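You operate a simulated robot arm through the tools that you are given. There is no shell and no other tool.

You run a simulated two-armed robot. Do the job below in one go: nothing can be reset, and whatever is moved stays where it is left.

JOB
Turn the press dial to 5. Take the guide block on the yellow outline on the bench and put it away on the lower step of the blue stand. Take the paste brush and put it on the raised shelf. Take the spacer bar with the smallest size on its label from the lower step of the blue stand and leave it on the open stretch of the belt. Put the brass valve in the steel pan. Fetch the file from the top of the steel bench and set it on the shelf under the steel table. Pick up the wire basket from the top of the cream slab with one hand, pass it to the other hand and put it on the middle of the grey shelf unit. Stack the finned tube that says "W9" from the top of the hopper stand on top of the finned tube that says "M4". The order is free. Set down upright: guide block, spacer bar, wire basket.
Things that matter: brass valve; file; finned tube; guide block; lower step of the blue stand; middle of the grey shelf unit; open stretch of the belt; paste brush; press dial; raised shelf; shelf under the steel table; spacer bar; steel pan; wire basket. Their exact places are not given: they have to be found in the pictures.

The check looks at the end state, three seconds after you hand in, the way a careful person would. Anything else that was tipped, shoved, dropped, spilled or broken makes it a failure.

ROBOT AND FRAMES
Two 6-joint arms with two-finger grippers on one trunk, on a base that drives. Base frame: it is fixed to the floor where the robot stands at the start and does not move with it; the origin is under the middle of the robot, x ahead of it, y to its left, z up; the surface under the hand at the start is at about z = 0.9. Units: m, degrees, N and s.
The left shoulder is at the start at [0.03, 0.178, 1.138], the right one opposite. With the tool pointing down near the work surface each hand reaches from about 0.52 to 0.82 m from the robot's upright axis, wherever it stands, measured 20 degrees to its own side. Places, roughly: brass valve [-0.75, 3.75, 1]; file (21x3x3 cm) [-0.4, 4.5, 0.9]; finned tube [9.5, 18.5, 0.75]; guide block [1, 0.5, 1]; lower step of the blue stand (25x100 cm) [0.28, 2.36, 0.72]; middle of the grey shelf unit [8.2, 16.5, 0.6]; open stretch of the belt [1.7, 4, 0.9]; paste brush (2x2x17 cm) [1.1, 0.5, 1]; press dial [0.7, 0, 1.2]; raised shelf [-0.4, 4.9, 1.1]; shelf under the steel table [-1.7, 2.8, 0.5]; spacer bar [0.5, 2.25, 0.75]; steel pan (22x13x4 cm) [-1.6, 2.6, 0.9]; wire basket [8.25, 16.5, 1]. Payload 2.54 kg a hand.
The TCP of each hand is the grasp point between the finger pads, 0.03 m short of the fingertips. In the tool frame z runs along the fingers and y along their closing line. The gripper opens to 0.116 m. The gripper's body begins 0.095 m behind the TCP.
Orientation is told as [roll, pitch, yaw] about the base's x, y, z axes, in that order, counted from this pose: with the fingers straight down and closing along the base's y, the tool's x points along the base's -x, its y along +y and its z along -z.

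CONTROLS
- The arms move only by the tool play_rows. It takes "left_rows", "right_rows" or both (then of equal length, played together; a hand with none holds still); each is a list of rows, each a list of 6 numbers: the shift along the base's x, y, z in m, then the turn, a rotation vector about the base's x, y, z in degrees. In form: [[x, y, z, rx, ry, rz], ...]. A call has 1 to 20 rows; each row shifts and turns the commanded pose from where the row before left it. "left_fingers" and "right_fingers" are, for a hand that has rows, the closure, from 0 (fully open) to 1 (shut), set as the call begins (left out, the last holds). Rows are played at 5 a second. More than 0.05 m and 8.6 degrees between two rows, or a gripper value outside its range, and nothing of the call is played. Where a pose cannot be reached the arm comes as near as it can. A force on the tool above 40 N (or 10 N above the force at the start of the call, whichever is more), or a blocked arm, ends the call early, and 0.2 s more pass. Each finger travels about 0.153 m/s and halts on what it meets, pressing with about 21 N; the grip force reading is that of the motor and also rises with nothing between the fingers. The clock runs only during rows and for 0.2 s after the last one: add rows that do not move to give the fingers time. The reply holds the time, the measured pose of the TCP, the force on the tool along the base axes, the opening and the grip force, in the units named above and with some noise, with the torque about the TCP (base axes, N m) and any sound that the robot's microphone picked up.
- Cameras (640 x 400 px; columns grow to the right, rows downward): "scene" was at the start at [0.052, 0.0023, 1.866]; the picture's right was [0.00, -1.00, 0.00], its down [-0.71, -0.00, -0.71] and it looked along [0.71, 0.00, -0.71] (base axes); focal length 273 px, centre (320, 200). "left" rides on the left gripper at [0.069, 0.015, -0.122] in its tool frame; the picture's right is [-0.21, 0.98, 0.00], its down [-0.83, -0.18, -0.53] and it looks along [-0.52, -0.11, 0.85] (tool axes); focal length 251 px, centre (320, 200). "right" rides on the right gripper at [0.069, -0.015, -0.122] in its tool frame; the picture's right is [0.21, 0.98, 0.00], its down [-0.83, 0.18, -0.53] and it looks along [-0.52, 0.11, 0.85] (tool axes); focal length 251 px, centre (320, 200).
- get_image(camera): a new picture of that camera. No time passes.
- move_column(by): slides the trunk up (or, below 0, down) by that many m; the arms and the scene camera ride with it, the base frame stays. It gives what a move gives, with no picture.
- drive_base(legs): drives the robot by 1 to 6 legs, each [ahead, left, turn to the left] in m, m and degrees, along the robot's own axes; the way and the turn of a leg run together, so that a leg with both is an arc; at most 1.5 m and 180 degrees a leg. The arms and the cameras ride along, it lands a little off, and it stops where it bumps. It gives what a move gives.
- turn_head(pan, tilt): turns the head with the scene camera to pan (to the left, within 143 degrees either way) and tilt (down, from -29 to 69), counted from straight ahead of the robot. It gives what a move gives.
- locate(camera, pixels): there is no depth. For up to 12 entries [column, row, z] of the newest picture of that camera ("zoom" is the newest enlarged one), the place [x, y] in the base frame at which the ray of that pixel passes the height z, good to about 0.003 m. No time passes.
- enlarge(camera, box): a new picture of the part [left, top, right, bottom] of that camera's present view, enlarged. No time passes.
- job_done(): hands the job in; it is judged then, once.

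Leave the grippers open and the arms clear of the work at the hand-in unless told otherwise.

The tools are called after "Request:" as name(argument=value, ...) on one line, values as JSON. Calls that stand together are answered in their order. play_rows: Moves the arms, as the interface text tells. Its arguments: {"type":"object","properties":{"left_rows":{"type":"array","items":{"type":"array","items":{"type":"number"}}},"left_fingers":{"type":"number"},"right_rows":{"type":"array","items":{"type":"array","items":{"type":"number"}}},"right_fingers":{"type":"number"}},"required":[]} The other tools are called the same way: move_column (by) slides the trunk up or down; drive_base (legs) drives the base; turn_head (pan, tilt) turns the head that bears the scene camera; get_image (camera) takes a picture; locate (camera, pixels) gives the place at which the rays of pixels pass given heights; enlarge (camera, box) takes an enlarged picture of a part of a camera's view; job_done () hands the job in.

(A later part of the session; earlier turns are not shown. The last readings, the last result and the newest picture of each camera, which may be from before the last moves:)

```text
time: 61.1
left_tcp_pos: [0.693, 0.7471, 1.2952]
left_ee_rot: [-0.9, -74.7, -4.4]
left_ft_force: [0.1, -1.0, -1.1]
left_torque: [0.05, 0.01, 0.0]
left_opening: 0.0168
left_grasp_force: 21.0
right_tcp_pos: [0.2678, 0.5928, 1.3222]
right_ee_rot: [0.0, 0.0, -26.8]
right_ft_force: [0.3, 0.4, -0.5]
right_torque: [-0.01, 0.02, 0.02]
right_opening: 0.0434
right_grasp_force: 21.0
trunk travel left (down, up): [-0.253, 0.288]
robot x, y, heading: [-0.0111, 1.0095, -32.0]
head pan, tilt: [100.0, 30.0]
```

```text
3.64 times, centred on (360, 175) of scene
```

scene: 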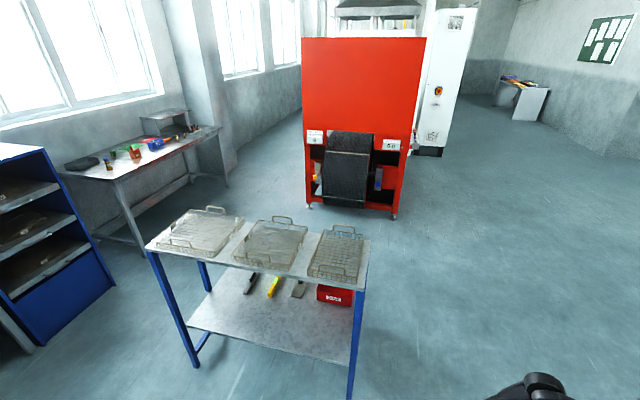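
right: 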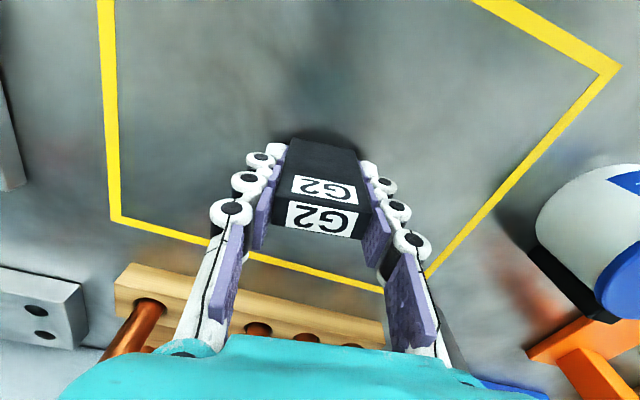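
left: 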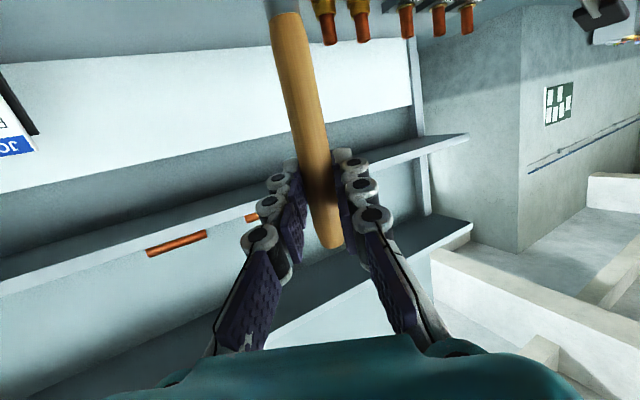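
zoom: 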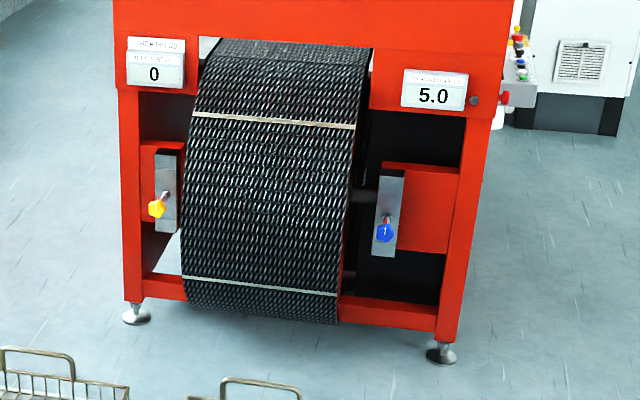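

The stand's long axis runs at about -33°, like the bench. Its 25 cm lower step is on the far side, facing the furnace. I'll turn to face -123°, then reverse through the gap between stand and bench and stop behind the stand.

Request:
drive_base(legs=[[0, 0, -91.4], [0, 0.446, 0]])

Request:
turn_head(pan=140, tilt=35)

Request:
get_image(camera="scene")

Request:
turn_head(pan=-140, tilt=35)

Request:
get_image(camera="scene")

```text
time: 67.6
left_tcp_pos: [0.1169, 0.0667, 1.2958]
left_ee_rot: [-0.8, -74.6, -94.3]
left_ft_force: [0.9, 0.2, 0.8]
left_torque: [0.02, 0.01, -0.04]
left_opening: 0.0169
left_grasp_force: 20.9
right_tcp_pos: [-0.0387, 0.4909, 1.3218]
right_ee_rot: [0.0, 0.0, -116.7]
right_ft_force: [0.4, -0.5, -1.6]
right_torque: [0.04, 0.03, 0.01]
right_opening: 0.0434
right_grasp_force: 21.3
trunk travel left (down, up): [-0.253, 0.288]
robot x, y, heading: [0.374, 0.77, -122.2]
head pan, tilt: [100.0, 30.0]
```

```text
time: 68.7
left_tcp_pos: [0.116, 0.0673, 1.2953]
left_ee_rot: [-0.8, -74.7, -94.3]
left_ft_force: [-0.1, 0.5, -0.3]
left_torque: [-0.01, 0.01, 0.05]
left_opening: 0.0169
left_grasp_force: 20.9
right_tcp_pos: [-0.0391, 0.4908, 1.3221]
right_ee_rot: [-0.1, 0.1, -116.8]
right_ft_force: [-0.1, -0.4, -1.4]
right_torque: [-0.02, 0.0, 0.01]
right_opening: 0.0432
right_grasp_force: 20.9
trunk travel left (down, up): [-0.253, 0.288]
robot x, y, heading: [0.378, 0.7661, -122.1]
head pan, tilt: [140.0, 35.0]
```

```text
taken
```

scene: 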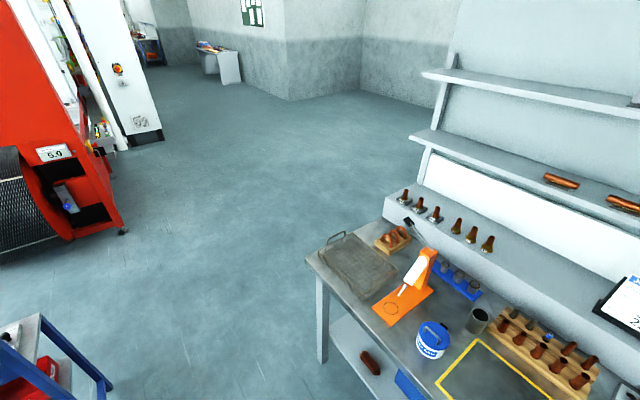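

```text
time: 72.5
left_tcp_pos: [0.1166, 0.0655, 1.296]
left_ee_rot: [-0.8, -74.8, -94.4]
left_ft_force: [-1.1, -0.1, -0.3]
left_torque: [-0.01, -0.02, 0.01]
left_opening: 0.0165
left_grasp_force: 21.0
right_tcp_pos: [-0.0401, 0.4909, 1.3229]
right_ee_rot: [0.0, 0.1, -116.8]
right_ft_force: [1.0, 0.5, -1.6]
right_torque: [-0.02, 0.02, -0.02]
right_opening: 0.0433
right_grasp_force: 21.2
trunk travel left (down, up): [-0.253, 0.288]
robot x, y, heading: [0.3765, 0.768, -122.2]
head pan, tilt: [-140.0, 35.0]
```

```text
taken
```

scene: 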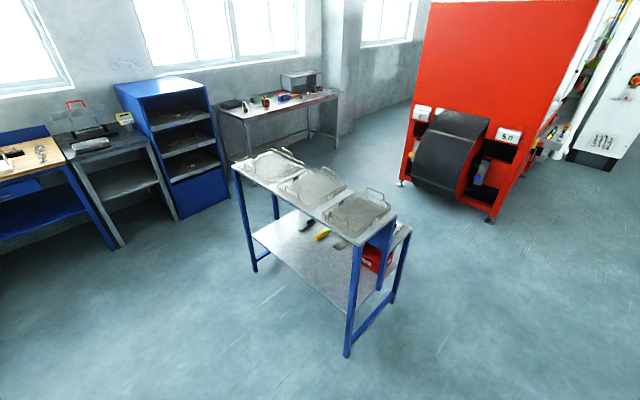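

The gap is free. I get exact foot positions of the stand from this view, at pixels (347,355), (392,301) and (256,270).

Request:
locate(camera="scene", pixels=[[347, 355, 0], [392, 302, 0], [256, 270, 0], [410, 232, 0.72], [490, 221, 0], [402, 185, 0], [398, 212, 0.97], [232, 163, 0.97], [338, 148, 0], [178, 218, 0], [229, 198, 0], [122, 245, 0]])

Request:
enlarge(camera="scene", box=[330, 180, 430, 280])

```text
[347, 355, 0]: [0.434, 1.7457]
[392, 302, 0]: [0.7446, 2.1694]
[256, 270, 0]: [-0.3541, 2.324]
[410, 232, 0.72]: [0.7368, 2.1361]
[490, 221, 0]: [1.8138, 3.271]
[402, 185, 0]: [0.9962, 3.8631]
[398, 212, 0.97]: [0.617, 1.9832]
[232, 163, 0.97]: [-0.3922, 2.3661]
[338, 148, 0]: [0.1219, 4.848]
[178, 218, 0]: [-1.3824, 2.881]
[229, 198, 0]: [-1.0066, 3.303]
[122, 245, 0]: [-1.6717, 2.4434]
```

```text
4.00 times, centred on (380, 230) of scene
```

zoom: 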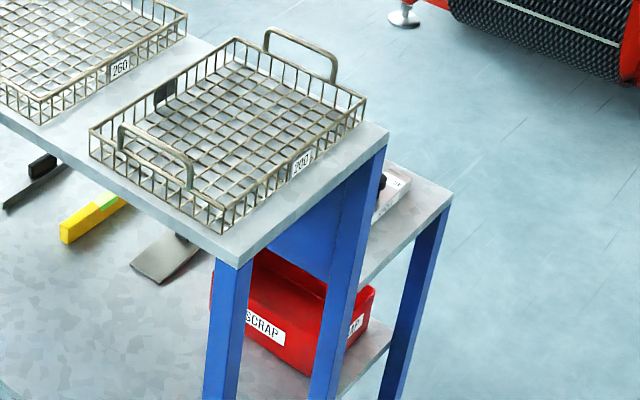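

I square up (turn -3.8°) and reverse 1.88 m through the gap.

Request:
drive_base(legs=[[0, 0, -3.8], [-0.95, 0, 0], [-0.93, 0, 0]])

Request:
turn_head(pan=-35, tilt=45)

Request:
get_image(camera="scene")

```text
time: 82.4
left_tcp_pos: [1.1801, 1.604, 1.296]
left_ee_rot: [-0.8, -74.8, -96.4]
left_ft_force: [-0.1, 0.5, -0.2]
left_torque: [0.02, -0.03, -0.01]
left_opening: 0.0167
left_grasp_force: 20.4
right_tcp_pos: [1.0394, 2.0327, 1.3224]
right_ee_rot: [0.0, 0.0, -118.9]
right_ft_force: [-0.3, 0.0, -1.1]
right_torque: [0.0, 0.02, -0.01]
right_opening: 0.0433
right_grasp_force: 20.9
trunk travel left (down, up): [-0.253, 0.288]
robot x, y, heading: [1.4612, 2.2912, -124.2]
head pan, tilt: [-140.0, 35.0]
```

```text
time: 84.2
left_tcp_pos: [1.1795, 1.6022, 1.2951]
left_ee_rot: [-0.8, -74.7, -96.4]
left_ft_force: [-0.4, 0.3, -0.3]
left_torque: [0.03, -0.01, 0.03]
left_opening: 0.0167
left_grasp_force: 20.6
right_tcp_pos: [1.0394, 2.0329, 1.3222]
right_ee_rot: [-0.2, 0.0, -118.9]
right_ft_force: [-0.8, 0.5, -0.8]
right_torque: [0.0, 0.01, -0.02]
right_opening: 0.043
right_grasp_force: 20.8
trunk travel left (down, up): [-0.253, 0.288]
robot x, y, heading: [1.4677, 2.2902, -124.2]
head pan, tilt: [-35.0, 45.0]
```

```text
taken
```

scene: 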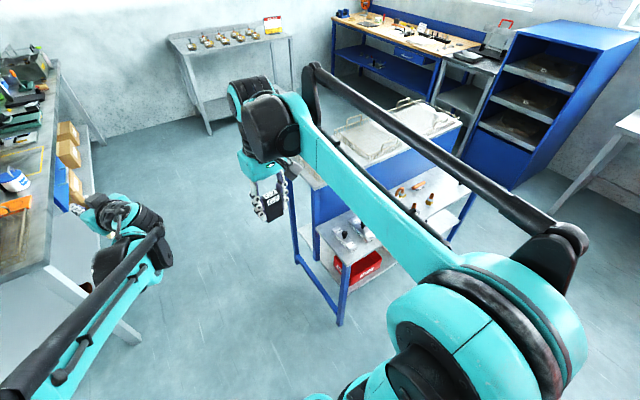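

I'm behind the stand and can see the lower step with spacer bars and other parts. I slide right 0.5 m to face it, then take a closer look.

Request:
drive_base(legs=[[0, -0.5, -1.8]])

Request:
turn_head(pan=-20, tilt=52)

Request:
get_image(camera="scene")

Request:
get_image(camera="right")

```text
time: 87.2
left_tcp_pos: [0.7489, 1.8993, 1.2952]
left_ee_rot: [-0.7, -74.8, -97.9]
left_ft_force: [0.0, -0.5, -0.7]
left_torque: [0.01, -0.04, 0.02]
left_opening: 0.0166
left_grasp_force: 20.9
right_tcp_pos: [0.618, 2.3321, 1.3219]
right_ee_rot: [0.1, -0.1, -120.2]
right_ft_force: [0.1, -0.1, -1.4]
right_torque: [0.02, -0.02, -0.01]
right_opening: 0.0431
right_grasp_force: 20.7
trunk travel left (down, up): [-0.253, 0.288]
robot x, y, heading: [1.0491, 2.5872, -125.5]
head pan, tilt: [-35.0, 45.0]
```

```text
time: 88.0
left_tcp_pos: [0.7492, 1.9, 1.2944]
left_ee_rot: [-0.8, -74.7, -97.8]
left_ft_force: [-1.0, 0.0, 0.3]
left_torque: [-0.02, 0.01, 0.0]
left_opening: 0.017
left_grasp_force: 21.2
right_tcp_pos: [0.6187, 2.3319, 1.3219]
right_ee_rot: [-0.1, 0.0, -120.3]
right_ft_force: [0.2, 0.2, -0.8]
right_torque: [0.0, 0.01, 0.01]
right_opening: 0.0431
right_grasp_force: 21.0
trunk travel left (down, up): [-0.253, 0.288]
robot x, y, heading: [1.0494, 2.5806, -125.7]
head pan, tilt: [-20.0, 52.0]
```

```text
taken
```

scene: 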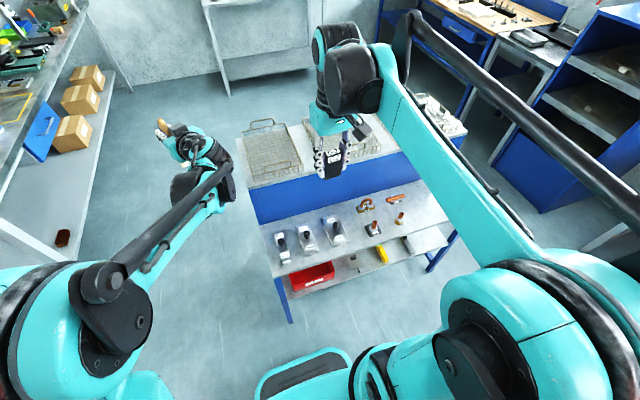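

```text
taken
```

right: 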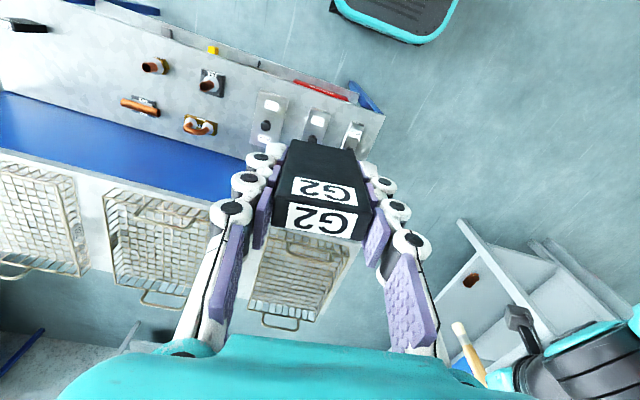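

Three spacer bars at the left end of the step, then copper fittings to the right. I zoom to read the labels.

Request:
enlarge(camera="scene", box=[260, 180, 460, 290])

Request:
enlarge(camera="scene", box=[265, 205, 355, 265])

Request:
enlarge(camera="right", box=[240, 70, 390, 170])

```text
3.20 times, centred on (360, 235) of scene
```

zoom: 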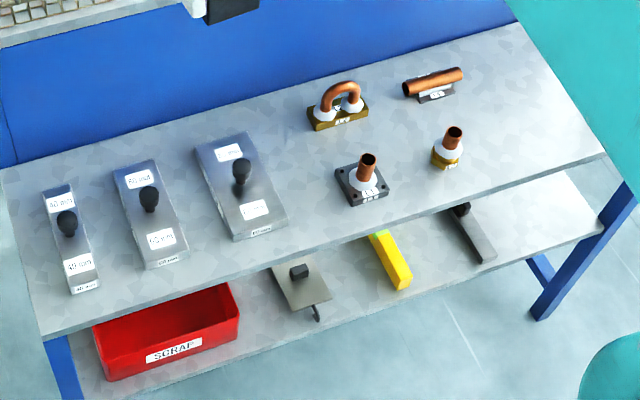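

```text
6.67 times, centred on (310, 235) of scene
```

zoom: 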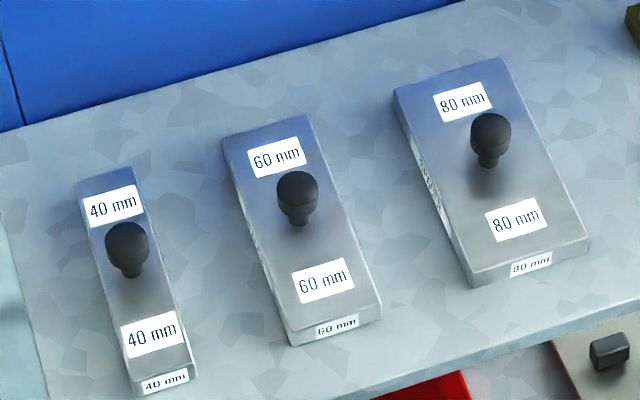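

```text
4.00 times, centred on (315, 120) of right
```

zoom: 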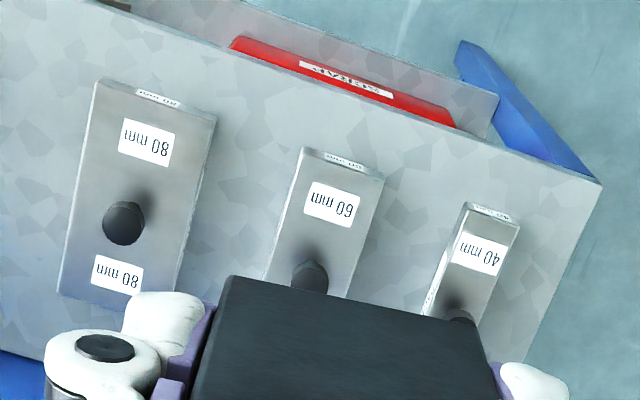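

The 40 mm bar, at zoom (130,280) on the left end, is the smallest. For the guide block there's free room at the right end of the step. I locate points at step height 0.72.

Request:
locate(camera="scene", pixels=[[423, 216, 0.72], [430, 205, 0.72], [447, 219, 0.72], [402, 222, 0.72], [422, 191, 0.72], [270, 277, 0.72], [262, 232, 0.72], [395, 220, 0.72]])

Request:
locate(camera="zoom", pixels=[[320, 200, 0.72]])

Request:
enlarge(camera="scene", box=[345, 180, 465, 260])

```text
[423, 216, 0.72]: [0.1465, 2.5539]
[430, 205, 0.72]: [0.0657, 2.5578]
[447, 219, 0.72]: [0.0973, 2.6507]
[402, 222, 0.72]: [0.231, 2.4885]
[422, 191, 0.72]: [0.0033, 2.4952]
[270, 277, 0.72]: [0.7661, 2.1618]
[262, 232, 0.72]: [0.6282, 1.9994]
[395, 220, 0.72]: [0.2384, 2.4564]
```

```text
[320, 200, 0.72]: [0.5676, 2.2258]
```

```text
5.00 times, centred on (405, 220) of scene
```

zoom: 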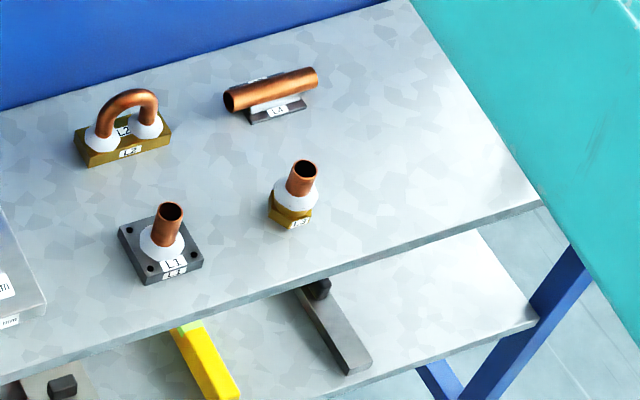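

I pick a free spot near (0.08,2.52), right of the copper fitting L4. I slide right 0.53 m to bring the right hand over it.

Request:
drive_base(legs=[[0, -0.53, 0]])

Request:
get_image(camera="scene")

Request:
get_image(camera="right")

```text
time: 91.0
left_tcp_pos: [0.3211, 2.2062, 1.2944]
left_ee_rot: [-0.7, -74.8, -97.5]
left_ft_force: [0.8, 0.8, -0.1]
left_torque: [-0.01, 0.01, 0.0]
left_opening: 0.017
left_grasp_force: 21.0
right_tcp_pos: [0.1876, 2.637, 1.3227]
right_ee_rot: [0.0, 0.0, -119.8]
right_ft_force: [-0.6, 0.3, -1.2]
right_torque: [0.01, -0.03, 0.01]
right_opening: 0.0431
right_grasp_force: 20.9
trunk travel left (down, up): [-0.253, 0.288]
robot x, y, heading: [0.6187, 2.892, -125.3]
head pan, tilt: [-20.0, 52.0]
```

```text
taken
```

scene: 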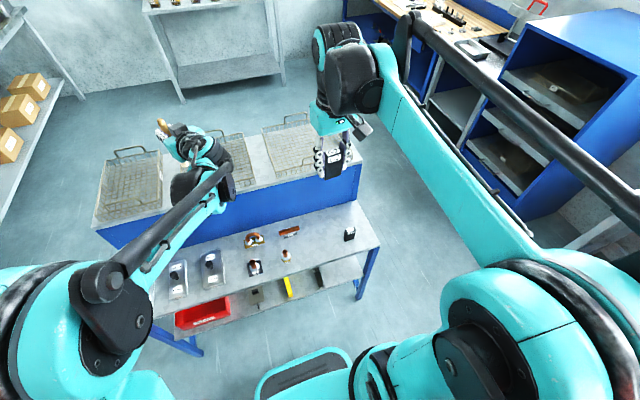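

```text
taken
```

right: 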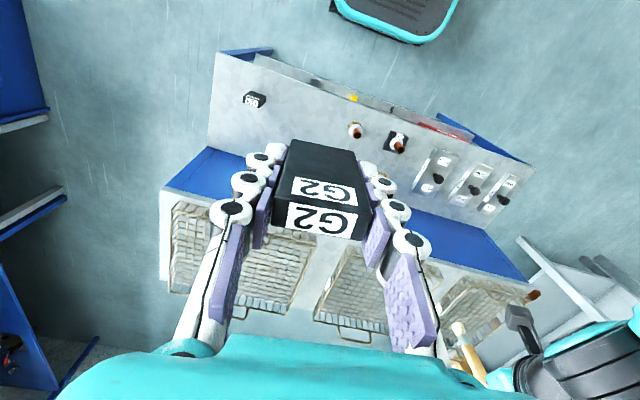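

Another guide block already stands near the right end, at scene (350,234). I zoom in and locate the free spot between it and fitting L4.

Request:
enlarge(camera="scene", box=[240, 195, 390, 295])

Request:
locate(camera="scene", pixels=[[349, 241, 0.72], [356, 240, 0.72], [298, 232, 0.72], [322, 240, 0.72], [322, 246, 0.72], [380, 243, 0.72], [357, 203, 0.72], [286, 258, 0.72]])

```text
4.00 times, centred on (315, 245) of scene
```

zoom: 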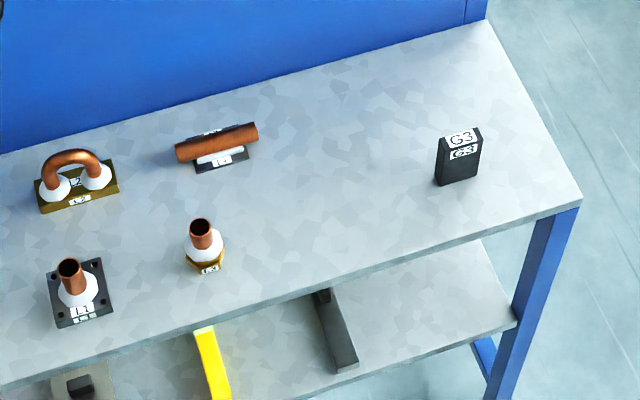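

```text
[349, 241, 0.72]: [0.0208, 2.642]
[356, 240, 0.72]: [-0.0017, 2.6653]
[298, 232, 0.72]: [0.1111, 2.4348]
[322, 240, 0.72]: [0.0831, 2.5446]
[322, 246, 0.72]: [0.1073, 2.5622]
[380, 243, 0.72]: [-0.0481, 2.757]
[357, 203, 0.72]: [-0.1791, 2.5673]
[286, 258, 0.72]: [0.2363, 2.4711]
```

The step corner matches the given coordinates at z = 0.72. I'll set the block at (0.085,2.53), moving over it, squaring the yaw and going down to 0.80 first.

Request:
play_rows(right_rows=[[-0.035, -0.036, 0, 0, 0, -3], [-0.035, -0.036, 0, 0, 0, -3], [-0.033, -0.035, 0, 0, 0, 0], [0, 0, -0.045, 0, 0, 0], [0, 0, -0.045, 0, 0, 0], [0, 0, -0.045, 0, 0, 0], [0, 0, -0.045, 0, 0, 0], [0, 0, -0.045, 0, 0, 0], [0, 0, -0.045, 0, 0, 0], [0, 0, -0.045, 0, 0, 0], [0, 0, -0.045, 0, 0, 0], [0, 0, -0.045, 0, 0, 0], [0, 0, -0.045, 0, 0, 0], [0, 0, -0.045, 0, 0, 0], [0, 0, -0.028, 0, 0, 0], [0, 0, 0, 0, 0, 0]])

Request:
get_image(camera="right")

Request:
enlarge(camera="scene", box=[240, 195, 390, 295])

```text
refused: row 1 steps farther than a row can; nothing moved
```

```text
taken
```

right: 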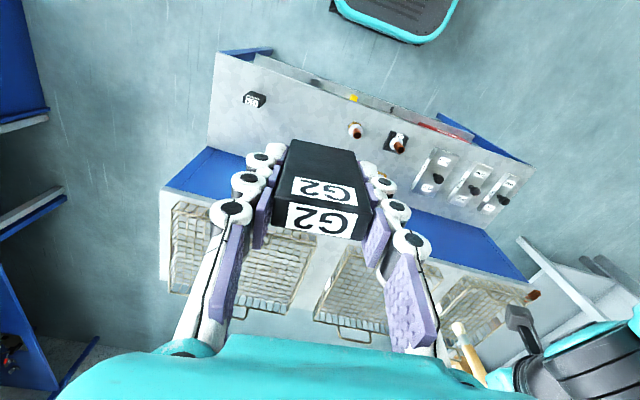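

```text
4.00 times, centred on (315, 245) of scene
```

zoom: 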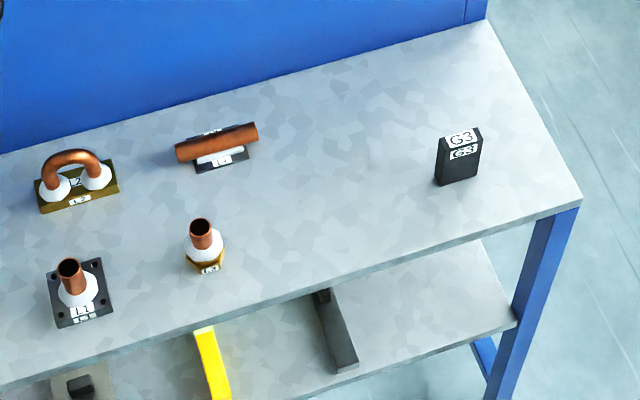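

The row was 0.0502 m long, just over the limit, so I use smaller steps.

Request:
play_rows(right_rows=[[-0.026, -0.027, 0, 0, 0, -3], [-0.026, -0.027, 0, 0, 0, -3], [-0.026, -0.027, 0, 0, 0, 0], [-0.025, -0.026, 0, 0, 0, 0], [0, 0, -0.045, 0, 0, 0], [0, 0, -0.045, 0, 0, 0], [0, 0, -0.045, 0, 0, 0], [0, 0, -0.045, 0, 0, 0], [0, 0, -0.045, 0, 0, 0], [0, 0, -0.045, 0, 0, 0], [0, 0, -0.045, 0, 0, 0], [0, 0, -0.045, 0, 0, 0], [0, 0, -0.045, 0, 0, 0], [0, 0, -0.045, 0, 0, 0], [0, 0, -0.045, 0, 0, 0], [0, 0, -0.028, 0, 0, 0], [0, 0, 0, 0, 0, 0]])

Request:
get_image(camera="right")

Request:
enlarge(camera="scene", box=[240, 195, 390, 295])

```text
time: 94.6
left_tcp_pos: [0.3212, 2.2039, 1.2965]
left_ee_rot: [-0.8, -74.8, -97.3]
left_ft_force: [-1.0, 0.4, -0.1]
left_torque: [-0.01, -0.01, 0.02]
left_opening: 0.0167
left_grasp_force: 20.9
right_tcp_pos: [0.0863, 2.5294, 0.7989]
right_ee_rot: [0.0, 0.0, -125.9]
right_ft_force: [0.4, 0.0, -0.2]
right_torque: [-0.01, 0.0, 0.0]
right_opening: 0.0432
right_grasp_force: 21.3
trunk travel left (down, up): [-0.253, 0.288]
robot x, y, heading: [0.6209, 2.8926, -125.1]
head pan, tilt: [-20.0, 52.0]
```

```text
taken
```

right: 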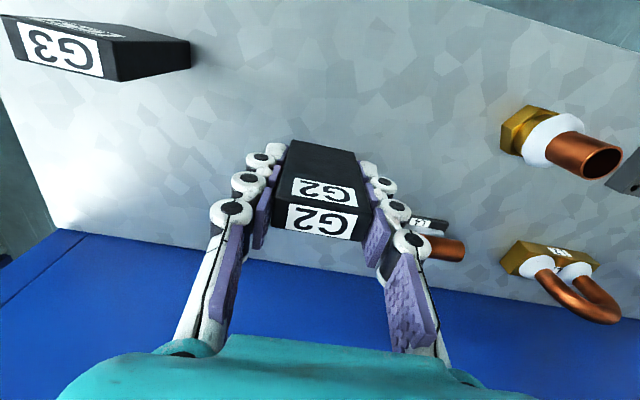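

```text
4.00 times, centred on (315, 245) of scene
```

zoom: 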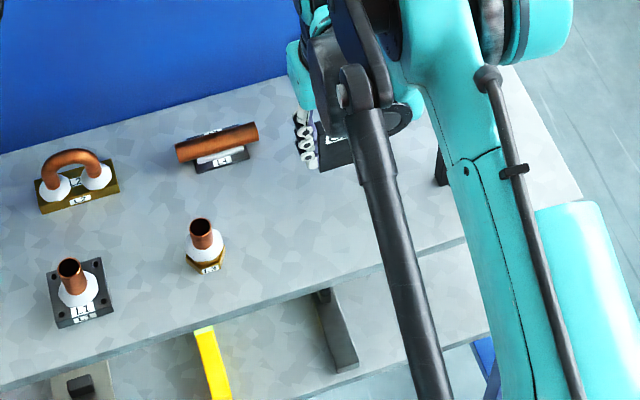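

Clear all round. I lower the last 34 mm in shrinking steps and watch the force.

Request:
play_rows(right_rows=[[0, 0, -0.012, 0, 0, 0], [0, 0, -0.012, 0, 0, 0], [0, 0, -0.006, 0, 0, 0], [0, 0, -0.003, 0, 0, 0], [0, 0, 0, 0, 0, 0]])

```text
time: 95.8
left_tcp_pos: [0.3202, 2.2064, 1.2959]
left_ee_rot: [-0.8, -74.8, -97.4]
left_ft_force: [0.2, -0.3, -0.5]
left_torque: [0.0, -0.05, 0.02]
left_opening: 0.0167
left_grasp_force: 21.0
right_tcp_pos: [0.0847, 2.5297, 0.7653]
right_ee_rot: [0.0, -0.1, -125.8]
right_ft_force: [0.2, -1.0, 0.1]
right_torque: [0.04, -0.02, -0.03]
right_opening: 0.043
right_grasp_force: 20.6
trunk travel left (down, up): [-0.253, 0.288]
robot x, y, heading: [0.6199, 2.8915, -125.4]
head pan, tilt: [-20.0, 52.0]
```

Request:
play_rows(right_rows=[[0, 0, -0.002, 0, 0, 0], [0, 0, 0, 0, 0, 0]])

Request:
play_rows(right_rows=[[0, 0, -0.002, 0, 0, 0], [0, 0, 0, 0, 0, 0]])

```text
time: 96.4
left_tcp_pos: [0.3204, 2.2051, 1.2955]
left_ee_rot: [-0.8, -74.8, -97.4]
left_ft_force: [0.5, 0.3, -0.1]
left_torque: [-0.01, 0.0, -0.02]
left_opening: 0.0169
left_grasp_force: 20.8
right_tcp_pos: [0.0852, 2.5296, 0.7639]
right_ee_rot: [-0.1, 0.0, -125.8]
right_ft_force: [0.6, 0.0, -0.8]
right_torque: [-0.04, 0.02, -0.03]
right_opening: 0.0432
right_grasp_force: 21.5
trunk travel left (down, up): [-0.253, 0.288]
robot x, y, heading: [0.6216, 2.8911, -125.1]
head pan, tilt: [-20.0, 52.0]
```

```text
time: 97.0
left_tcp_pos: [0.3212, 2.2059, 1.2951]
left_ee_rot: [-0.7, -74.8, -97.3]
left_ft_force: [-0.6, -0.4, -0.8]
left_torque: [0.0, 0.01, 0.01]
left_opening: 0.017
left_grasp_force: 20.6
right_tcp_pos: [0.0856, 2.5302, 0.7612]
right_ee_rot: [0.1, 0.0, -125.8]
right_ft_force: [-1.8, -1.2, 4.1]
right_torque: [0.05, 0.18, 0.0]
right_opening: 0.043
right_grasp_force: 21.1
trunk travel left (down, up): [-0.253, 0.288]
robot x, y, heading: [0.6152, 2.8873, -125.0]
head pan, tilt: [-20.0, 52.0]
```

The block touches down (4 N). I open partly and lift straight up.

Request:
play_rows(right_rows=[[0, 0, 0, 0, 0, 0], [0, 0, 0, 0, 0, 0], [0, 0, 0.02, 0, 0, 0], [0, 0, 0.03, 0, 0, 0], [0, 0, 0.045, 0, 0, 0], [0, 0, 0.045, 0, 0, 0], [0, 0, 0.045, 0, 0, 0], [0, 0, 0.045, 0, 0, 0], [0, 0, 0.045, 0, 0, 0], [0, 0, 0.045, 0, 0, 0], [0, 0, 0.045, 0, 0, 0], [0, 0, 0.045, 0, 0, 0], [0, 0, 0.045, 0, 0, 0], [0, 0, 0.045, 0, 0, 0]], right_fingers=0.45)

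Request:
get_image(camera="scene")

Request:
get_image(camera="right")

```text
time: 100.0
left_tcp_pos: [0.3216, 2.2056, 1.2961]
left_ee_rot: [-0.9, -74.8, -97.3]
left_ft_force: [1.2, 0.2, -0.5]
left_torque: [0.03, 0.02, 0.0]
left_opening: 0.0171
left_grasp_force: 21.3
right_tcp_pos: [0.0852, 2.5315, 1.2618]
right_ee_rot: [0.0, -0.1, -125.8]
right_ft_force: [0.1, -0.3, 0.2]
right_torque: [-0.03, 0.0, 0.03]
right_opening: 0.0639
right_grasp_force: 0.1
trunk travel left (down, up): [-0.253, 0.288]
robot x, y, heading: [0.6191, 2.8903, -125.2]
head pan, tilt: [-20.0, 52.0]
```

```text
taken
```

scene: 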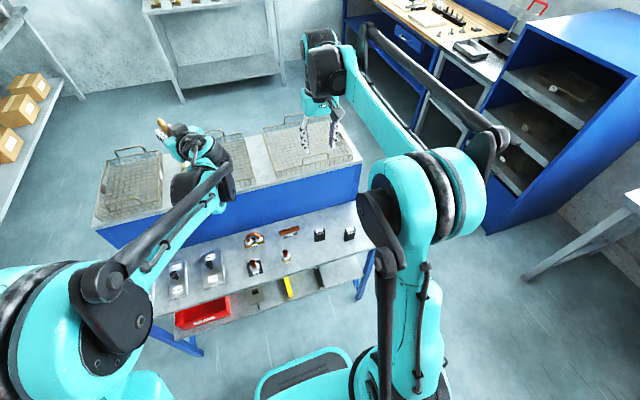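

```text
taken
```

right: 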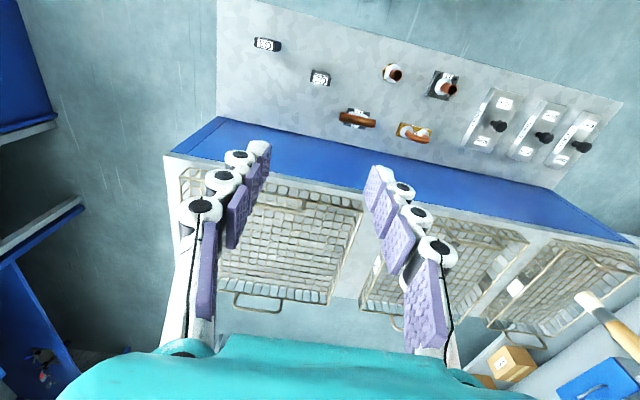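

G2 stands upright next to G3. Now the 40 mm spacer: slide left 0.70 m.

Request:
drive_base(legs=[[0, 0.7, -0.8]])

Request:
get_image(camera="scene")

Request:
enlarge(camera="scene", box=[310, 205, 410, 285])

Request:
get_image(camera="right")

```text
time: 103.8
left_tcp_pos: [0.867, 1.8081, 1.2949]
left_ee_rot: [-0.8, -74.7, -98.4]
left_ft_force: [-0.2, -0.9, 0.0]
left_torque: [0.03, 0.01, -0.02]
left_opening: 0.017
left_grasp_force: 21.0
right_tcp_pos: [0.6368, 2.14, 1.2608]
right_ee_rot: [0.0, -0.1, -126.9]
right_ft_force: [0.6, -0.4, -0.1]
right_torque: [0.01, 0.0, -0.01]
right_opening: 0.064
right_grasp_force: 0.0
trunk travel left (down, up): [-0.253, 0.288]
robot x, y, heading: [1.1753, 2.4897, -126.5]
head pan, tilt: [-20.0, 52.0]
```

```text
taken
```

scene: 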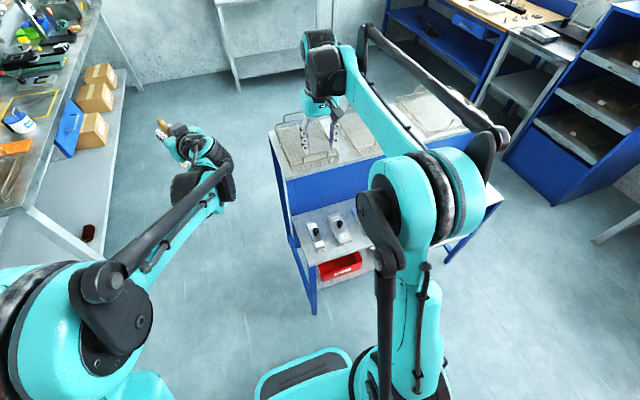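

```text
5.00 times, centred on (360, 245) of scene
```

zoom: 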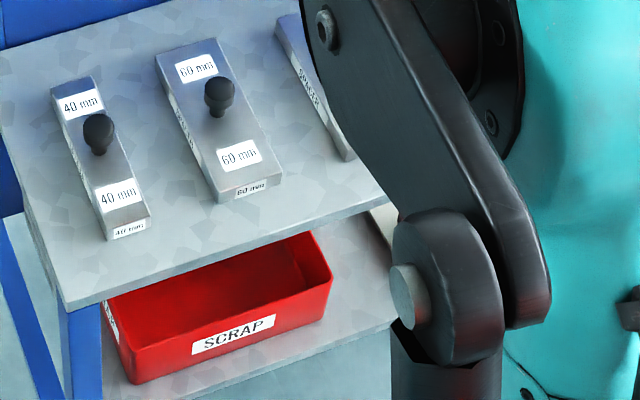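

```text
taken
```

right: 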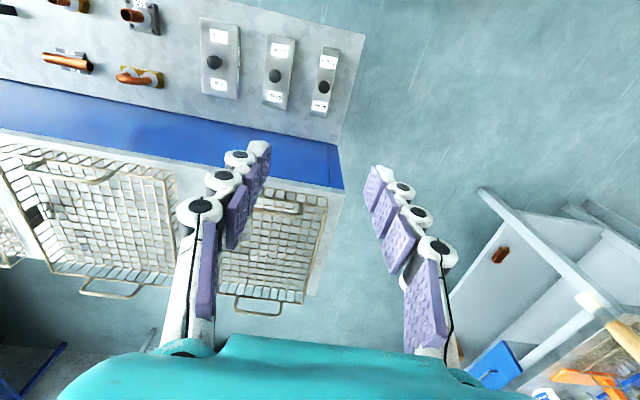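

Request:
locate(camera="zoom", pixels=[[52, 90, 0.75], [93, 80, 0.75], [104, 225, 0.75], [148, 214, 0.75], [107, 241, 0.72], [151, 229, 0.72], [98, 122, 0.79], [98, 122, 0.78], [101, 152, 0.75]])

Request:
locate(camera="right", pixels=[[322, 48, 0.75], [338, 48, 0.75], [310, 115, 0.75], [327, 118, 0.75], [323, 87, 0.79], [323, 87, 0.78]])

Request:
enlarge(camera="right", box=[270, 30, 370, 130])

```text
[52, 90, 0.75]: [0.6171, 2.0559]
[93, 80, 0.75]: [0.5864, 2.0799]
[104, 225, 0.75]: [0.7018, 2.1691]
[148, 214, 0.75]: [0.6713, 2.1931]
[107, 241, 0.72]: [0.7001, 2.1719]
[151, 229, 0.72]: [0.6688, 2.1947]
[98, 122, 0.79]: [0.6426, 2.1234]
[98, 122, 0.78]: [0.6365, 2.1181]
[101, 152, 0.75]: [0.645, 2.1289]
```

```text
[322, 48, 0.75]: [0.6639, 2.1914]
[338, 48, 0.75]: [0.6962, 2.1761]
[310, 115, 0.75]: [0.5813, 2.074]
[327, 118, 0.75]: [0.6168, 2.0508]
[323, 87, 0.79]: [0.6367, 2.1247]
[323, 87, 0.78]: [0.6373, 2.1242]
```

```text
4.00 times, centred on (320, 80) of right
```

zoom: 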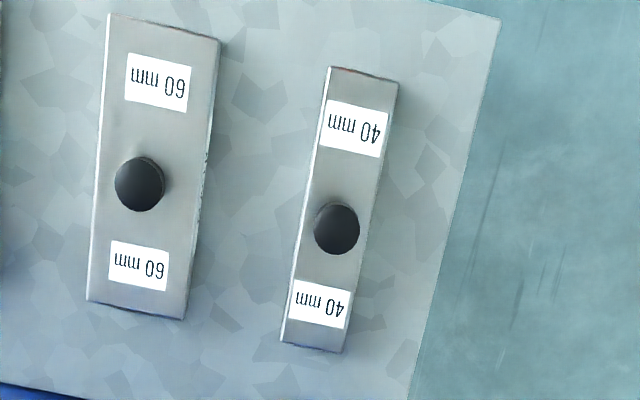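

The 40 mm bar is centred at (0.642,2.124), 39 mm wide, with its top near 0.748. It's aligned with the hand's yaw. I descend over it, first to z = 0.85.

Request:
play_rows(right_rows=[[0.005, -0.016, -0.03, 0, 0, 0], [0, 0, -0.045, 0, 0, 0], [0, 0, -0.045, 0, 0, 0], [0, 0, -0.045, 0, 0, 0], [0, 0, -0.045, 0, 0, 0], [0, 0, -0.045, 0, 0, 0], [0, 0, -0.045, 0, 0, 0], [0, 0, -0.045, 0, 0, 0], [0, 0, -0.045, 0, 0, 0], [0, 0, -0.02, 0, 0, 0], [0, 0, 0, 0, 0, 0]])

Request:
get_image(camera="right")

```text
time: 106.2
left_tcp_pos: [0.8663, 1.8094, 1.2952]
left_ee_rot: [-0.7, -74.8, -98.4]
left_ft_force: [1.0, -0.1, -0.4]
left_torque: [0.01, -0.05, 0.01]
left_opening: 0.0168
left_grasp_force: 20.3
right_tcp_pos: [0.6432, 2.1238, 0.8494]
right_ee_rot: [-0.1, 0.0, -127.0]
right_ft_force: [-0.3, -0.4, 0.0]
right_torque: [0.0, -0.01, 0.02]
right_opening: 0.0636
right_grasp_force: 0.1
trunk travel left (down, up): [-0.253, 0.288]
robot x, y, heading: [1.1775, 2.4895, -126.3]
head pan, tilt: [-20.0, 52.0]
```

```text
taken
```

right: 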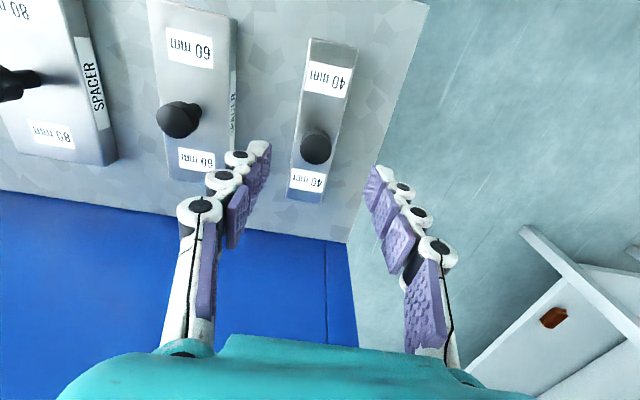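

Knob and bar are nearly centred. I correct 3 mm sideways and 1 cm toward me, then lower to 0.753 and close.

Request:
play_rows(right_rows=[[0.0036, 0.0098, -0.02, 0, 0, 0], [0, 0, -0.03, 0, 0, 0], [0, 0, -0.03, 0, 0, 0], [0, 0, -0.016, 0, 0, 0], [0, 0, 0, 0, 0, 0]])

Request:
get_image(camera="right")

Request:
play_rows(right_rows=[[0, 0, 0, 0, 0, 0], [0, 0, 0, 0, 0, 0], [0, 0, 0, 0, 0, 0]], right_fingers=1)

Request:
get_image(camera="right")

```text
time: 107.4
left_tcp_pos: [0.8656, 1.8091, 1.2951]
left_ee_rot: [-0.9, -74.8, -98.5]
left_ft_force: [-0.1, 0.4, 0.9]
left_torque: [0.0, -0.03, 0.0]
left_opening: 0.0168
left_grasp_force: 20.6
right_tcp_pos: [0.6468, 2.1325, 0.7526]
right_ee_rot: [0.0, 0.1, -127.0]
right_ft_force: [-0.1, 0.2, 0.8]
right_torque: [0.02, 0.01, -0.01]
right_opening: 0.0638
right_grasp_force: 0.1
trunk travel left (down, up): [-0.253, 0.288]
robot x, y, heading: [1.1772, 2.4879, -126.7]
head pan, tilt: [-20.0, 52.0]
```

```text
taken
```

right: 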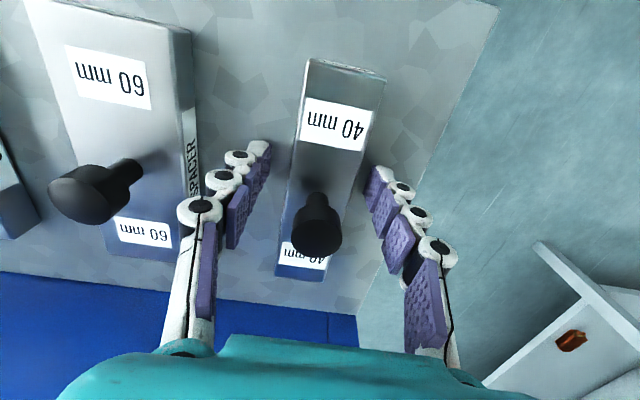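

```text
time: 108.2
left_tcp_pos: [0.8656, 1.8085, 1.2947]
left_ee_rot: [-0.8, -74.7, -98.5]
left_ft_force: [0.4, -0.5, -0.3]
left_torque: [0.03, 0.01, 0.01]
left_opening: 0.0173
left_grasp_force: 21.0
right_tcp_pos: [0.6453, 2.1322, 0.7516]
right_ee_rot: [0.0, 0.0, -126.9]
right_ft_force: [0.8, 0.3, 0.3]
right_torque: [-0.01, 0.0, 0.03]
right_opening: 0.0394
right_grasp_force: 20.9
trunk travel left (down, up): [-0.253, 0.288]
robot x, y, heading: [1.1765, 2.4864, -126.4]
head pan, tilt: [-20.0, 52.0]
```

```text
taken
```

right: 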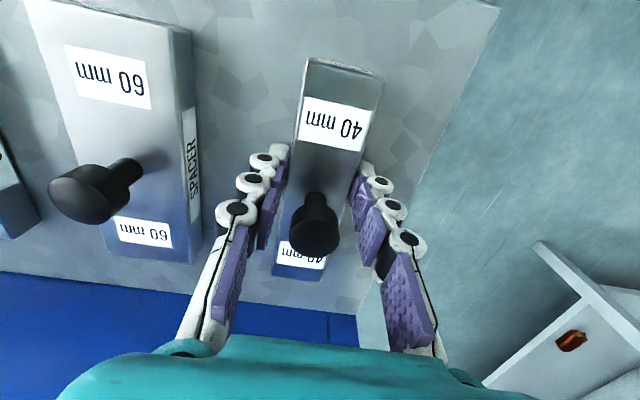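

Gripped at 39 mm. I lift straight up.

Request:
play_rows(right_rows=[[0, 0, 0.02, 0, 0, 0], [0, 0, 0.03, 0, 0, 0], [0, 0, 0.04, 0, 0, 0], [0, 0, 0.045, 0, 0, 0], [0, 0, 0.045, 0, 0, 0], [0, 0, 0.045, 0, 0, 0], [0, 0, 0.045, 0, 0, 0], [0, 0, 0.045, 0, 0, 0], [0, 0, 0.045, 0, 0, 0], [0, 0, 0.045, 0, 0, 0], [0, 0, 0.045, 0, 0, 0], [0, 0, 0.045, 0, 0, 0], [0, 0, 0, 0, 0, 0]])

Request:
get_image(camera="right")

Request:
get_image(camera="scene")

```text
time: 111.0
left_tcp_pos: [0.8654, 1.8071, 1.295]
left_ee_rot: [-0.6, -74.7, -98.6]
left_ft_force: [0.0, -0.3, -0.1]
left_torque: [-0.02, -0.02, -0.01]
left_opening: 0.0168
left_grasp_force: 20.8
right_tcp_pos: [0.646, 2.1314, 1.2503]
right_ee_rot: [0.0, 0.0, -127.0]
right_ft_force: [-0.4, -0.2, -1.9]
right_torque: [0.05, -0.02, -0.03]
right_opening: 0.0395
right_grasp_force: 21.5
trunk travel left (down, up): [-0.253, 0.288]
robot x, y, heading: [1.1788, 2.4862, -126.3]
head pan, tilt: [-20.0, 52.0]
```

```text
taken
```

right: 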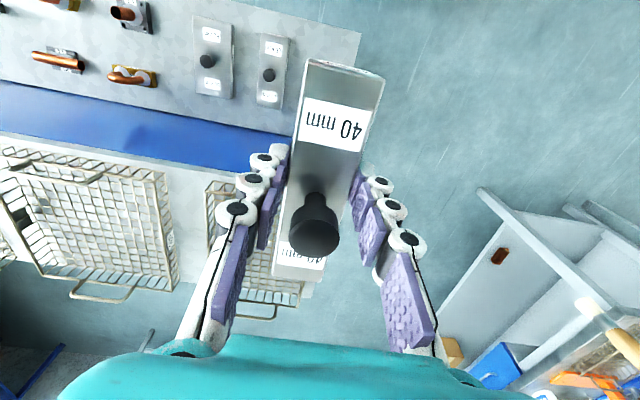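

```text
taken
```

scene: 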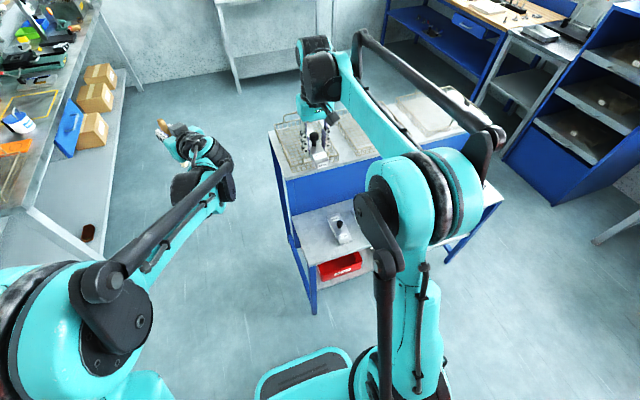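

The spacer is secure. Now I need to see the belt at about (1.7,4.0). I turn left 90° here, with the hands above all furniture, and look at the furnace.

Request:
drive_base(legs=[[-0.1, 0.2, 0], [0, 0, 90]])

Request:
turn_head(pan=95, tilt=20)

Request:
get_image(camera="scene")

```text
time: 116.6
left_tcp_pos: [2.0851, 2.1538, 1.2954]
left_ee_rot: [-0.9, -74.6, -7.3]
left_ft_force: [0.8, 0.7, 0.2]
left_torque: [0.01, -0.01, 0.01]
left_opening: 0.0168
left_grasp_force: 21.3
right_tcp_pos: [1.7657, 1.9276, 1.2511]
right_ee_rot: [0.0, 0.1, -35.8]
right_ft_force: [-0.9, 0.5, -1.4]
right_torque: [0.0, 0.04, -0.04]
right_opening: 0.0395
right_grasp_force: 20.9
trunk travel left (down, up): [-0.253, 0.288]
robot x, y, heading: [1.3995, 2.4526, -35.1]
head pan, tilt: [-20.0, 52.0]
```

```text
time: 118.5
left_tcp_pos: [2.0836, 2.1527, 1.2949]
left_ee_rot: [-0.6, -74.6, -7.3]
left_ft_force: [0.5, -0.3, -0.6]
left_torque: [-0.01, -0.01, 0.02]
left_opening: 0.0168
left_grasp_force: 21.0
right_tcp_pos: [1.7651, 1.9261, 1.2491]
right_ee_rot: [0.1, 0.0, -35.8]
right_ft_force: [-0.2, -1.1, -2.0]
right_torque: [0.0, 0.0, 0.02]
right_opening: 0.0392
right_grasp_force: 21.0
trunk travel left (down, up): [-0.253, 0.288]
robot x, y, heading: [1.4001, 2.4521, -35.2]
head pan, tilt: [95.0, 20.0]
```

```text
taken
```

scene: 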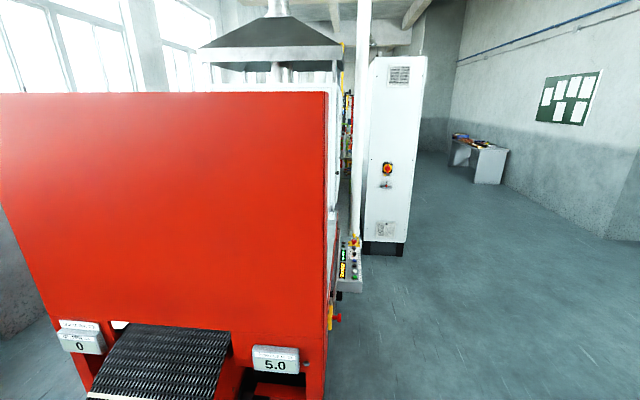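

I only see the red front panel with the belt coming out beneath it. I'll move to the furnace's right side for a side view.

Request:
drive_base(legs=[[0.75, 0, 0], [0, 0.8, 0]])

Request:
turn_head(pan=130, tilt=25)

Request:
get_image(camera="scene")

Request:
turn_head(pan=70, tilt=20)

Request:
get_image(camera="scene")

```text
time: 126.5
left_tcp_pos: [3.1669, 2.3754, 1.2948]
left_ee_rot: [-0.7, -74.7, -6.9]
left_ft_force: [0.3, 0.2, -0.6]
left_torque: [0.03, 0.02, -0.02]
left_opening: 0.0167
left_grasp_force: 21.3
right_tcp_pos: [2.8488, 2.1473, 1.2497]
right_ee_rot: [0.1, 0.0, -35.5]
right_ft_force: [-0.3, 0.6, -2.5]
right_torque: [0.01, 0.05, -0.01]
right_opening: 0.0393
right_grasp_force: 20.8
trunk travel left (down, up): [-0.253, 0.288]
robot x, y, heading: [2.4742, 2.6712, -34.9]
head pan, tilt: [95.0, 20.0]
```

```text
time: 127.6
left_tcp_pos: [3.1669, 2.3765, 1.2952]
left_ee_rot: [-0.8, -74.7, -7.0]
left_ft_force: [0.6, -0.7, 0.0]
left_torque: [-0.02, 0.0, -0.01]
left_opening: 0.0168
left_grasp_force: 21.0
right_tcp_pos: [2.8493, 2.1454, 1.2493]
right_ee_rot: [-0.1, 0.1, -35.6]
right_ft_force: [0.0, -0.1, -2.6]
right_torque: [-0.01, 0.0, -0.01]
right_opening: 0.0394
right_grasp_force: 20.6
trunk travel left (down, up): [-0.253, 0.288]
robot x, y, heading: [2.4814, 2.6703, -35.0]
head pan, tilt: [130.0, 25.0]
```

```text
taken
```

scene: 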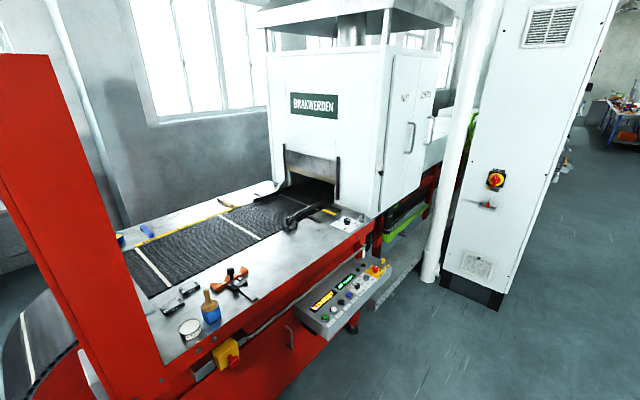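

```text
time: 128.9
left_tcp_pos: [3.1668, 2.3756, 1.2956]
left_ee_rot: [-0.9, -74.7, -7.0]
left_ft_force: [-0.3, -0.2, -0.2]
left_torque: [-0.03, 0.02, 0.02]
left_opening: 0.017
left_grasp_force: 21.3
right_tcp_pos: [2.8483, 2.1457, 1.2498]
right_ee_rot: [0.0, 0.0, -35.5]
right_ft_force: [1.0, 0.6, -2.7]
right_torque: [0.05, 0.02, 0.03]
right_opening: 0.0393
right_grasp_force: 21.2
trunk travel left (down, up): [-0.253, 0.288]
robot x, y, heading: [2.4747, 2.6674, -34.7]
head pan, tilt: [70.0, 20.0]
```

```text
taken
```

scene: 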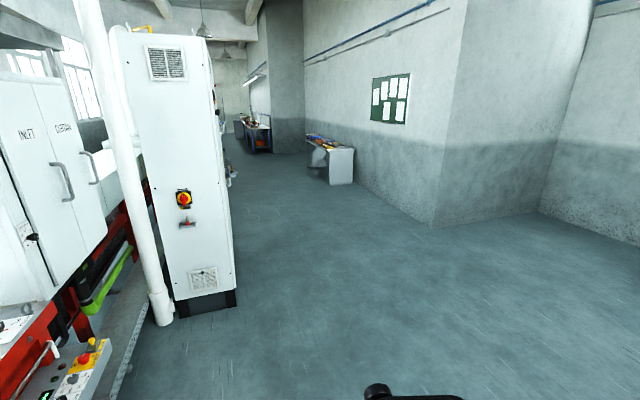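

Now I see the open belt stretch between the red shield and the furnace mouth. I look again with pan 130 and measure it.

Request:
turn_head(pan=130, tilt=30)

Request:
get_image(camera="scene")

Request:
enlarge(camera="scene", box=[90, 110, 400, 320])

```text
time: 130.2
left_tcp_pos: [3.1671, 2.3755, 1.2949]
left_ee_rot: [-0.7, -74.7, -6.9]
left_ft_force: [0.3, -0.1, 0.1]
left_torque: [-0.01, -0.02, 0.06]
left_opening: 0.017
left_grasp_force: 20.8
right_tcp_pos: [2.8491, 2.1464, 1.2504]
right_ee_rot: [-0.1, 0.0, -35.5]
right_ft_force: [1.3, 0.1, -3.8]
right_torque: [0.03, 0.04, 0.01]
right_opening: 0.0393
right_grasp_force: 20.6
trunk travel left (down, up): [-0.253, 0.288]
robot x, y, heading: [2.4762, 2.6678, -34.8]
head pan, tilt: [130.0, 30.0]
```

```text
taken
```

scene: 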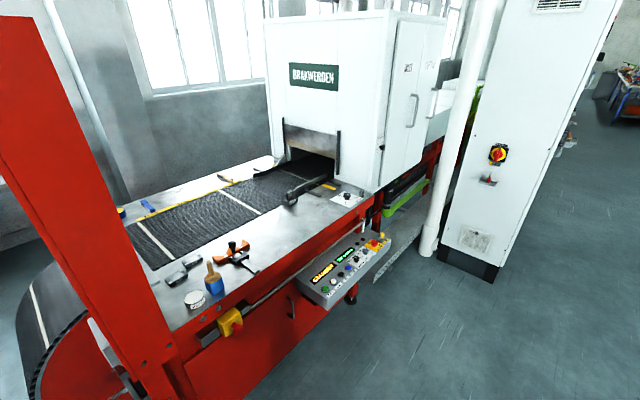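

```text
1.90 times, centred on (245, 215) of scene
```

zoom: 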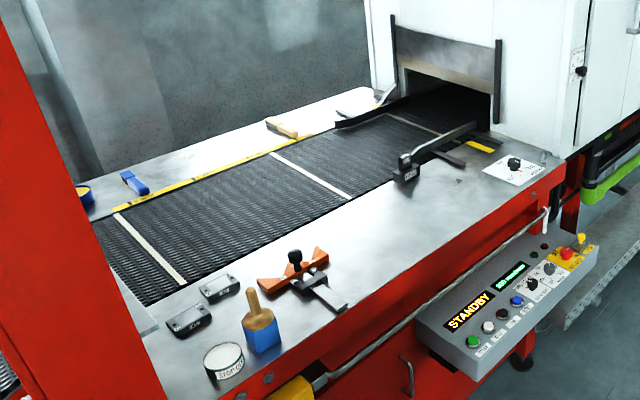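

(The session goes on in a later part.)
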